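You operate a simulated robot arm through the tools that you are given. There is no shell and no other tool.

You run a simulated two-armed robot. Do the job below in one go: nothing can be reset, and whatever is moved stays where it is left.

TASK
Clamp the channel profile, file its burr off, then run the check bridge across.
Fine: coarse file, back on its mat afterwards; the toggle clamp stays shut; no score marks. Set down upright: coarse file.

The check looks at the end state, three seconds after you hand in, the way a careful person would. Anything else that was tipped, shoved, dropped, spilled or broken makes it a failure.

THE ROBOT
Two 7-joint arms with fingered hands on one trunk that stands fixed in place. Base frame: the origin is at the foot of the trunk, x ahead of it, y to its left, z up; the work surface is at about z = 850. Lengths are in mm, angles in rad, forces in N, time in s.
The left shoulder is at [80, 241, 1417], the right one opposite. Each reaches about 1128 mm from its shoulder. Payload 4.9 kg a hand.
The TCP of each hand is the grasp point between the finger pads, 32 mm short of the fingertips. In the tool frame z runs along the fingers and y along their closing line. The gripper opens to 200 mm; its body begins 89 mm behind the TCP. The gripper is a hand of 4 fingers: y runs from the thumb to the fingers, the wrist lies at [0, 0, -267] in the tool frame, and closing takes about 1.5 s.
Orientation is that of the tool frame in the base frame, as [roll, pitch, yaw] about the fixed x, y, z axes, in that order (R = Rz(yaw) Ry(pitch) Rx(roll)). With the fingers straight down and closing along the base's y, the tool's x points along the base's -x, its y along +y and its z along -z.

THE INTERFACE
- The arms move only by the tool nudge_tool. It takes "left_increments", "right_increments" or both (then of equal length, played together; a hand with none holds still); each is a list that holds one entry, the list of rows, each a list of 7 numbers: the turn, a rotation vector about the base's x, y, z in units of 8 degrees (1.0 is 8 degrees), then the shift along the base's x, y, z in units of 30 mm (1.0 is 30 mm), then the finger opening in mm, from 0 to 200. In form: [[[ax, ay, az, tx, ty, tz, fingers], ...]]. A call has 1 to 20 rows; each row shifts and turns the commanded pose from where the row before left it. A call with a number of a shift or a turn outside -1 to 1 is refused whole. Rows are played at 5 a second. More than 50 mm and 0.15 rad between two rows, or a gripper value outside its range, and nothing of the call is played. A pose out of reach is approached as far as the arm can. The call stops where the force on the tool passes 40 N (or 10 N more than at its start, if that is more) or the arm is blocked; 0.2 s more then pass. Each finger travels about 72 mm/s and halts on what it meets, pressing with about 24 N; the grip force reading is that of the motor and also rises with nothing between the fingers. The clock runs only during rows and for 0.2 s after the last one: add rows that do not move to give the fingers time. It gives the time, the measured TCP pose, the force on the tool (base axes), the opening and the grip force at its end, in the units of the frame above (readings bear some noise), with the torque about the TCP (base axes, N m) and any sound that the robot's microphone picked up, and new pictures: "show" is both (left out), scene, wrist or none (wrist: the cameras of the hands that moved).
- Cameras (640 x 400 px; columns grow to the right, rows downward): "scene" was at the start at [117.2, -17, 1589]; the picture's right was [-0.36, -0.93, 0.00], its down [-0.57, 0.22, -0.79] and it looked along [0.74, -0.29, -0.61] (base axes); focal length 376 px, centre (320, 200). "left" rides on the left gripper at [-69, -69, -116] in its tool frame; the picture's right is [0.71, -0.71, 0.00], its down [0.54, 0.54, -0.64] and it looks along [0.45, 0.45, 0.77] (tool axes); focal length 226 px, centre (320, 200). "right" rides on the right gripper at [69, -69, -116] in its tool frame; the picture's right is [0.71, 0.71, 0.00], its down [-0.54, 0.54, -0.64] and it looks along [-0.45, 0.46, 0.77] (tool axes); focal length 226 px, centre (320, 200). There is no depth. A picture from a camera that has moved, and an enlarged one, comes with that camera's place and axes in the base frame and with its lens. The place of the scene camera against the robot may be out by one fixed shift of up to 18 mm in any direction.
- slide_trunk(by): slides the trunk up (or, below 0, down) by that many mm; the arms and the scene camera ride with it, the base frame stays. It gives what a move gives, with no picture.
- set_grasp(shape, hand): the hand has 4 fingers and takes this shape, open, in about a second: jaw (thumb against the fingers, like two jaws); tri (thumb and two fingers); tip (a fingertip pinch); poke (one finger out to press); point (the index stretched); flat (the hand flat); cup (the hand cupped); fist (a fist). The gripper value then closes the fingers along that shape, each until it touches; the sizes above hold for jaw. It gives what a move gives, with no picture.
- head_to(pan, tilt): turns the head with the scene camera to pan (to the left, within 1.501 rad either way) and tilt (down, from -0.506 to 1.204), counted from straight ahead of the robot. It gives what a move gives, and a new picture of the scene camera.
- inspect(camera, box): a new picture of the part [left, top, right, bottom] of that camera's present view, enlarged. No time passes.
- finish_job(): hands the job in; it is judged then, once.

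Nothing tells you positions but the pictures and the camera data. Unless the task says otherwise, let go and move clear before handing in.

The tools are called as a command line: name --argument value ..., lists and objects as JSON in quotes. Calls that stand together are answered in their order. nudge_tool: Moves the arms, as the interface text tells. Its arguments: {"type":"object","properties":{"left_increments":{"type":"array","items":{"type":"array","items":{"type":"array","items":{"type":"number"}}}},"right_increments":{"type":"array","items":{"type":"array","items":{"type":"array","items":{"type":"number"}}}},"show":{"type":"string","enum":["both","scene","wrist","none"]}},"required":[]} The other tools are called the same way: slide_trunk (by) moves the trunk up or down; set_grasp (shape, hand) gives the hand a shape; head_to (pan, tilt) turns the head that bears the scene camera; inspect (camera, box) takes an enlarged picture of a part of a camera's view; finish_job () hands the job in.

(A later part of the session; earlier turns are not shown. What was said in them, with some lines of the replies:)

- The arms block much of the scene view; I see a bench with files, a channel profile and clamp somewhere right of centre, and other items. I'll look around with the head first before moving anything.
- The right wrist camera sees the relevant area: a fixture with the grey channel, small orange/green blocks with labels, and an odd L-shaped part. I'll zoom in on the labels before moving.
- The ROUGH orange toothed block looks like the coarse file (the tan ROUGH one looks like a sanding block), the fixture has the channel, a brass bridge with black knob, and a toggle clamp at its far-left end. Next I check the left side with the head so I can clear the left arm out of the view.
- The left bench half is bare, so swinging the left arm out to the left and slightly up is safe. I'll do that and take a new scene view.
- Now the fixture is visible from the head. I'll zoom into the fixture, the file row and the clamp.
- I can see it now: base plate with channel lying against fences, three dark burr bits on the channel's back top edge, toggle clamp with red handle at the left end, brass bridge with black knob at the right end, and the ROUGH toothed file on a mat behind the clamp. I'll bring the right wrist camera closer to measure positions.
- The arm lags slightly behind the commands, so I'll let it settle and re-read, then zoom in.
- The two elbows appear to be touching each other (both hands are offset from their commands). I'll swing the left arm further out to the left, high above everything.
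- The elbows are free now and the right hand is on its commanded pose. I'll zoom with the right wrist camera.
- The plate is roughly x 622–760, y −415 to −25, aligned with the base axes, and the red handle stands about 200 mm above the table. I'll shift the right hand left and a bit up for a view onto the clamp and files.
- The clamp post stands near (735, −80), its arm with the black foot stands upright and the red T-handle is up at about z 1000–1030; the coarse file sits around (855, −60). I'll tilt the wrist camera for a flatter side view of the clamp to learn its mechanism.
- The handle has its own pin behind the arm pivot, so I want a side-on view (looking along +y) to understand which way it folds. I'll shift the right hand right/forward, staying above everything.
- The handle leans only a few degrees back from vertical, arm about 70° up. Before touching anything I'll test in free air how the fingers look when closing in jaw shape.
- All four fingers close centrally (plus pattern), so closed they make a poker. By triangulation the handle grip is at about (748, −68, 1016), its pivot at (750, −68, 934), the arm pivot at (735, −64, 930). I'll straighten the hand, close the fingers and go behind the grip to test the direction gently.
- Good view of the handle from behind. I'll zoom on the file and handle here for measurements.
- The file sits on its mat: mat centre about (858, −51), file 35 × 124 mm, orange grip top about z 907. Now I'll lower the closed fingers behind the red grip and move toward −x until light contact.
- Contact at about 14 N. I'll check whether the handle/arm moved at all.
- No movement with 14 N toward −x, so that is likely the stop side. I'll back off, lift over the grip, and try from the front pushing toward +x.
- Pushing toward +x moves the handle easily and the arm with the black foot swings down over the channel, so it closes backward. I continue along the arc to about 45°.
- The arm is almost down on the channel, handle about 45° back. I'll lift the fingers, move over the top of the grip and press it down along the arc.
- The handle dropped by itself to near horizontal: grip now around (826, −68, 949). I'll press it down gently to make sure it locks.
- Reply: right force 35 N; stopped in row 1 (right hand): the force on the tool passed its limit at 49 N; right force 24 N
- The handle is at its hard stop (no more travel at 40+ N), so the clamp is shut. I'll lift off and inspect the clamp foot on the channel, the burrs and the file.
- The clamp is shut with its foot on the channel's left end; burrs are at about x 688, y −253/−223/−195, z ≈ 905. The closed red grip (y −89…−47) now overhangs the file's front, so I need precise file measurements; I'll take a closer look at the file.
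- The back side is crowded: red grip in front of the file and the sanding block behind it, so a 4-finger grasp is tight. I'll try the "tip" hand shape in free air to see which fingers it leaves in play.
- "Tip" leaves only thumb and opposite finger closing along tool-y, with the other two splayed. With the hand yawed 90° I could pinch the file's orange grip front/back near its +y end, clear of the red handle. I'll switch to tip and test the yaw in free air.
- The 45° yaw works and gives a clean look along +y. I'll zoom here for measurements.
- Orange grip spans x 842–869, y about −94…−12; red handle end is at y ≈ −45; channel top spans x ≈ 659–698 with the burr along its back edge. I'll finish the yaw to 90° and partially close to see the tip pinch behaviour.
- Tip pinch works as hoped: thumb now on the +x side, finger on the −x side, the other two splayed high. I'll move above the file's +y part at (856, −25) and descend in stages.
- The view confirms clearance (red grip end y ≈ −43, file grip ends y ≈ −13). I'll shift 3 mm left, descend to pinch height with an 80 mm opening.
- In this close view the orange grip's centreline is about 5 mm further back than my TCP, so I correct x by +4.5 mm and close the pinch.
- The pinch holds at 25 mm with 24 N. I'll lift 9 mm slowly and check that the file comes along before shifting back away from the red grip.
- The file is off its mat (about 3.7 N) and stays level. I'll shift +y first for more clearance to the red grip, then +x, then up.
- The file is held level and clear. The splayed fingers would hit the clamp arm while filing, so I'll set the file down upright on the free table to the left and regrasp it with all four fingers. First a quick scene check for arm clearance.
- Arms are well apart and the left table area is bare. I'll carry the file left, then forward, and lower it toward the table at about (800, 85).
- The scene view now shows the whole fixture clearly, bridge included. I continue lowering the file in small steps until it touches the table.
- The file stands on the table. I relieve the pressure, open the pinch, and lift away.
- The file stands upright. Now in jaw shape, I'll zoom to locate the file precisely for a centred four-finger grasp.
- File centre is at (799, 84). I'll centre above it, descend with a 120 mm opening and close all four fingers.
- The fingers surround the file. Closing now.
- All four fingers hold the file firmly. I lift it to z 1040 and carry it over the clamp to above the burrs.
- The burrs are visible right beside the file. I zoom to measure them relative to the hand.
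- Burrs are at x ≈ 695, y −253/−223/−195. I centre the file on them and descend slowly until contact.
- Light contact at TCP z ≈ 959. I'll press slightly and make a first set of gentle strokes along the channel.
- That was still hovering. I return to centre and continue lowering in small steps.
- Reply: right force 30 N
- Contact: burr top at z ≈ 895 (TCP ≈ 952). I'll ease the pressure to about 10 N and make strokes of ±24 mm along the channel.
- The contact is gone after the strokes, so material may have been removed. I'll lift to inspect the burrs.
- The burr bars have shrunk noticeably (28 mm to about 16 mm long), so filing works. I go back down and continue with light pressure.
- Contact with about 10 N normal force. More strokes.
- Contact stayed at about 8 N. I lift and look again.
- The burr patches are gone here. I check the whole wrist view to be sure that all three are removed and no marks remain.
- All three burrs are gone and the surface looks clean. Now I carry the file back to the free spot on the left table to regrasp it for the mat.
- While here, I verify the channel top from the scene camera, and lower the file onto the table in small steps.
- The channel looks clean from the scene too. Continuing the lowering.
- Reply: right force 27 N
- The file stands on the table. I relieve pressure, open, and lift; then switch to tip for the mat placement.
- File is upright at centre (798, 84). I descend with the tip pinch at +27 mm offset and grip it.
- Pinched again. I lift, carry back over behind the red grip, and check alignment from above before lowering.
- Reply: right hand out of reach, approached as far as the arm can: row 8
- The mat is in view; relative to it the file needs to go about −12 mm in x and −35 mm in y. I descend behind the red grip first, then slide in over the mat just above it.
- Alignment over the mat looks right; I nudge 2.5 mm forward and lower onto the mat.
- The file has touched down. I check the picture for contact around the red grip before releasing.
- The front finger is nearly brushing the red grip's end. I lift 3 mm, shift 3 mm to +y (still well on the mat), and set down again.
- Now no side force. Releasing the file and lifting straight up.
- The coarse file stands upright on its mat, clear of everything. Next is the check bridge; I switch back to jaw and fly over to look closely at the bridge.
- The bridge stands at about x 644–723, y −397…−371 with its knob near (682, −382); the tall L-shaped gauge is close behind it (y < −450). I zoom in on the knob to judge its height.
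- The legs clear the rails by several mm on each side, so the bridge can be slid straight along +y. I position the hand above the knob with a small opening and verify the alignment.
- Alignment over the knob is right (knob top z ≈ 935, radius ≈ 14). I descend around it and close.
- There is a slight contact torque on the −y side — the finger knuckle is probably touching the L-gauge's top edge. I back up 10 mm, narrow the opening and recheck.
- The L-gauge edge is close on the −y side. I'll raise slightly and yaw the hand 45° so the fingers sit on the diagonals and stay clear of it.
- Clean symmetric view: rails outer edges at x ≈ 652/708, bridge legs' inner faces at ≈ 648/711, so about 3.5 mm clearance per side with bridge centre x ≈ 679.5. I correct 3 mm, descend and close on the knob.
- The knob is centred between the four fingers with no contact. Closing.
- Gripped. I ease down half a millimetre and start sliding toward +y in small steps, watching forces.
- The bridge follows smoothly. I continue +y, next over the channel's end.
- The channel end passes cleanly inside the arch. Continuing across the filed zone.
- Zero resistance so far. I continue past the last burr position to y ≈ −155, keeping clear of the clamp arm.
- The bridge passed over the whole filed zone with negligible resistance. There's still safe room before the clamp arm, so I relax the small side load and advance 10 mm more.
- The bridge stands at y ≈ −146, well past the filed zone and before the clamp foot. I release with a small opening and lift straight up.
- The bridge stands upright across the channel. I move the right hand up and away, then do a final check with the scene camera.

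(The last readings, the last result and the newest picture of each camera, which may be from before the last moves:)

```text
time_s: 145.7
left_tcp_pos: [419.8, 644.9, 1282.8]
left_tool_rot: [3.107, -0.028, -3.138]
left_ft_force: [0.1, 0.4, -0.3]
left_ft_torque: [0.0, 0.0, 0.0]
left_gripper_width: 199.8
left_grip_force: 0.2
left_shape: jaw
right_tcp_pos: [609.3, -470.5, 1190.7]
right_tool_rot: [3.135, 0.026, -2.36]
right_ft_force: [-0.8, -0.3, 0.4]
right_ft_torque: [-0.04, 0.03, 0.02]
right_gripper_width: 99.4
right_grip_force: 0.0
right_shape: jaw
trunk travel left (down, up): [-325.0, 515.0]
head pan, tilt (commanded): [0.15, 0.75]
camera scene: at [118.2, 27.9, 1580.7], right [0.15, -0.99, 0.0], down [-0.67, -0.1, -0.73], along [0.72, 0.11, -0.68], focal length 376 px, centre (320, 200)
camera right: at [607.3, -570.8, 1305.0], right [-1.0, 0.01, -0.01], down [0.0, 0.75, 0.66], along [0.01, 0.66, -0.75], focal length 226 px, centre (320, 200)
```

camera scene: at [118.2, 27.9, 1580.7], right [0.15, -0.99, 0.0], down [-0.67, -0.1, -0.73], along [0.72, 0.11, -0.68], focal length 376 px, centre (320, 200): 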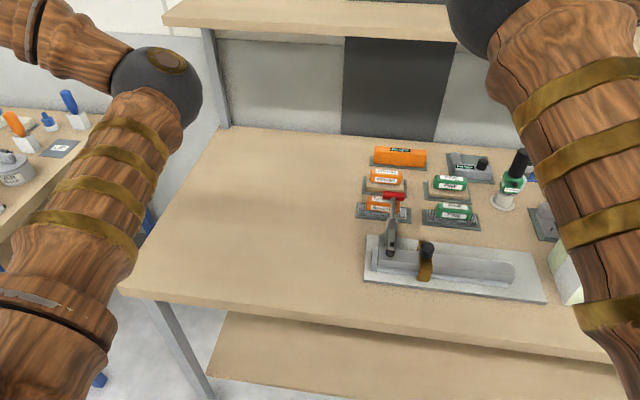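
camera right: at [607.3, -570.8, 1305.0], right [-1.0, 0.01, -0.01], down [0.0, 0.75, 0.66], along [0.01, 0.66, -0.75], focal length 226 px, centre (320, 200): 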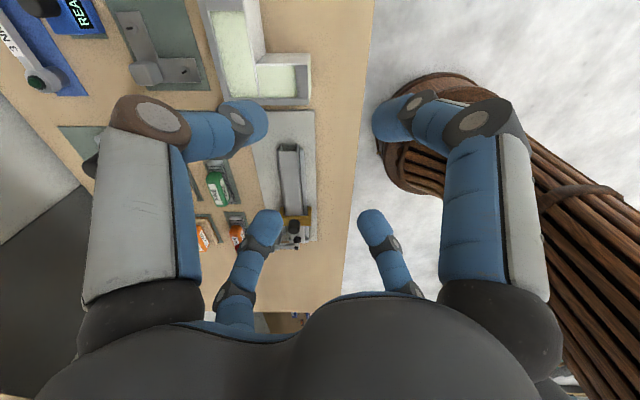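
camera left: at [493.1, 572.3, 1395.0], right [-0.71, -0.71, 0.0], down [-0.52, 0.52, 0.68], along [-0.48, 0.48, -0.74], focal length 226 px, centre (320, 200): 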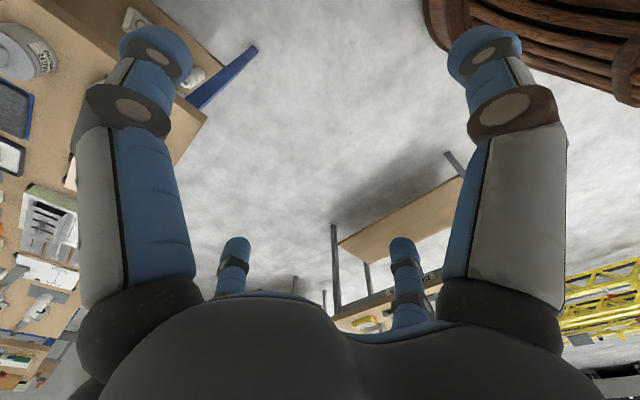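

inspect --camera "scene" --box '[355, 180, 555, 310]'

inspect --camera "scene" --box '[355, 185, 445, 295]'

inspect --camera "scene" --box '[410, 230, 550, 305]'

inspect --camera "right" --box '[190, 90, 340, 270]'

```text
3.08 times, centred on (455, 245) of scene
camera zoom: at [118.2, 27.9, 1580.7], right [0.15, -0.99, 0.0], down [-0.67, -0.1, -0.73], along [0.72, 0.11, -0.68], focal length 1156 px, centre (-95, 62)
```

zoom: 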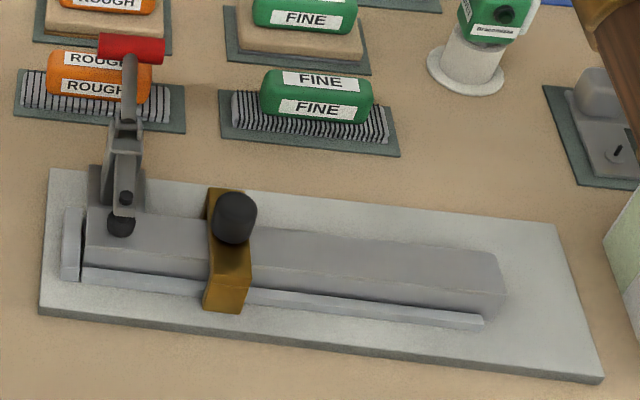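

```text
3.64 times, centred on (400, 240) of scene
camera zoom: at [118.2, 27.9, 1580.7], right [0.15, -0.99, 0.0], down [-0.67, -0.1, -0.73], along [0.72, 0.11, -0.68], focal length 1366 px, centre (29, 54)
```

zoom: 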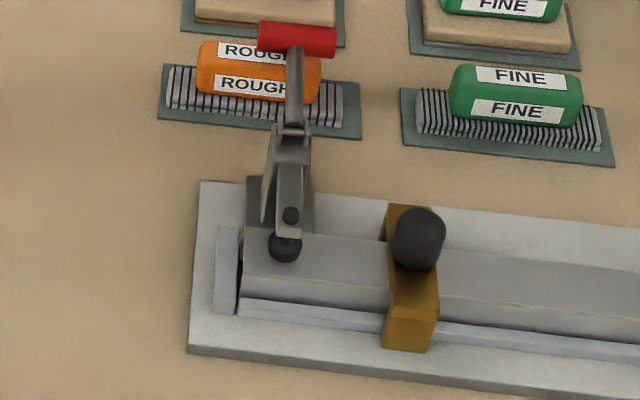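

```text
4.57 times, centred on (480, 268) of scene
camera zoom: at [118.2, 27.9, 1580.7], right [0.15, -0.99, 0.0], down [-0.67, -0.1, -0.73], along [0.72, 0.11, -0.68], focal length 1717 px, centre (-411, -109)
```

zoom: 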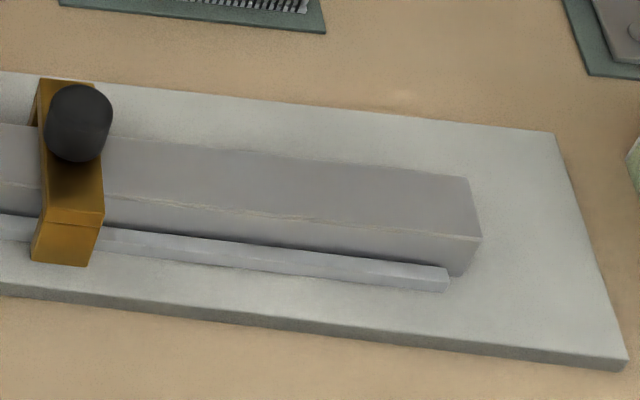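

```text
2.22 times, centred on (265, 180) of right
camera zoom: at [607.3, -570.8, 1305.0], right [-1.0, 0.01, -0.01], down [0.0, 0.75, 0.66], along [0.01, 0.66, -0.75], focal length 502 px, centre (442, 244)
```

zoom: 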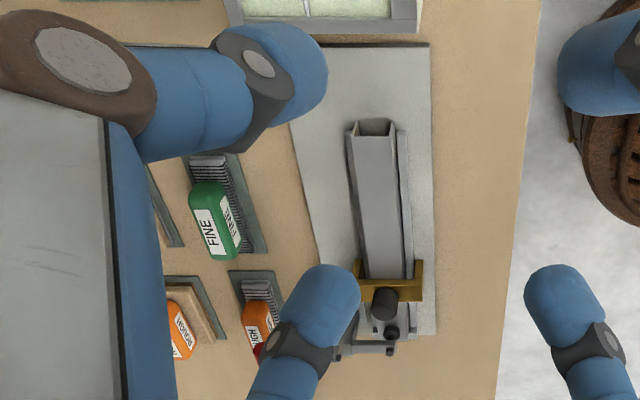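

Everything checks out. The coarse file stands upright on its mat, the toggle clamp is shut on the channel, and the burrs are gone with no marks. The bridge is upright across the channel, past where the burrs were. Both hands are clear, so I'm handing in.

finish_job

```text
The job is handed in.
```

I clamped the channel, filed its burrs off with the coarse file, and ran the check bridge across. The job is handed in. I haven't seen the result of the check, only my own camera inspection just before handing in.

- **Clamp:** the toggle clamp is shut and at its stop, with its foot on the left end of the channel.
- **Burrs:** all three are gone, and I saw no score marks on the channel.
- **Coarse file:** it stands upright and fully on its mat, about 5 mm left of centre. I had to set it down on bare table twice along the way to change grip, because the shut clamp's handle overhangs the file.
- **Check bridge:** it slid over the filed stretch without catching and now stands upright just short of the clamp, past where the burrs were. I left it there because the clamp arm blocks the rest of the channel.
- **Brief contact:** a finger lightly touched the L-shaped gauge beside the bridge (under 2 N). It did not look moved afterwards.
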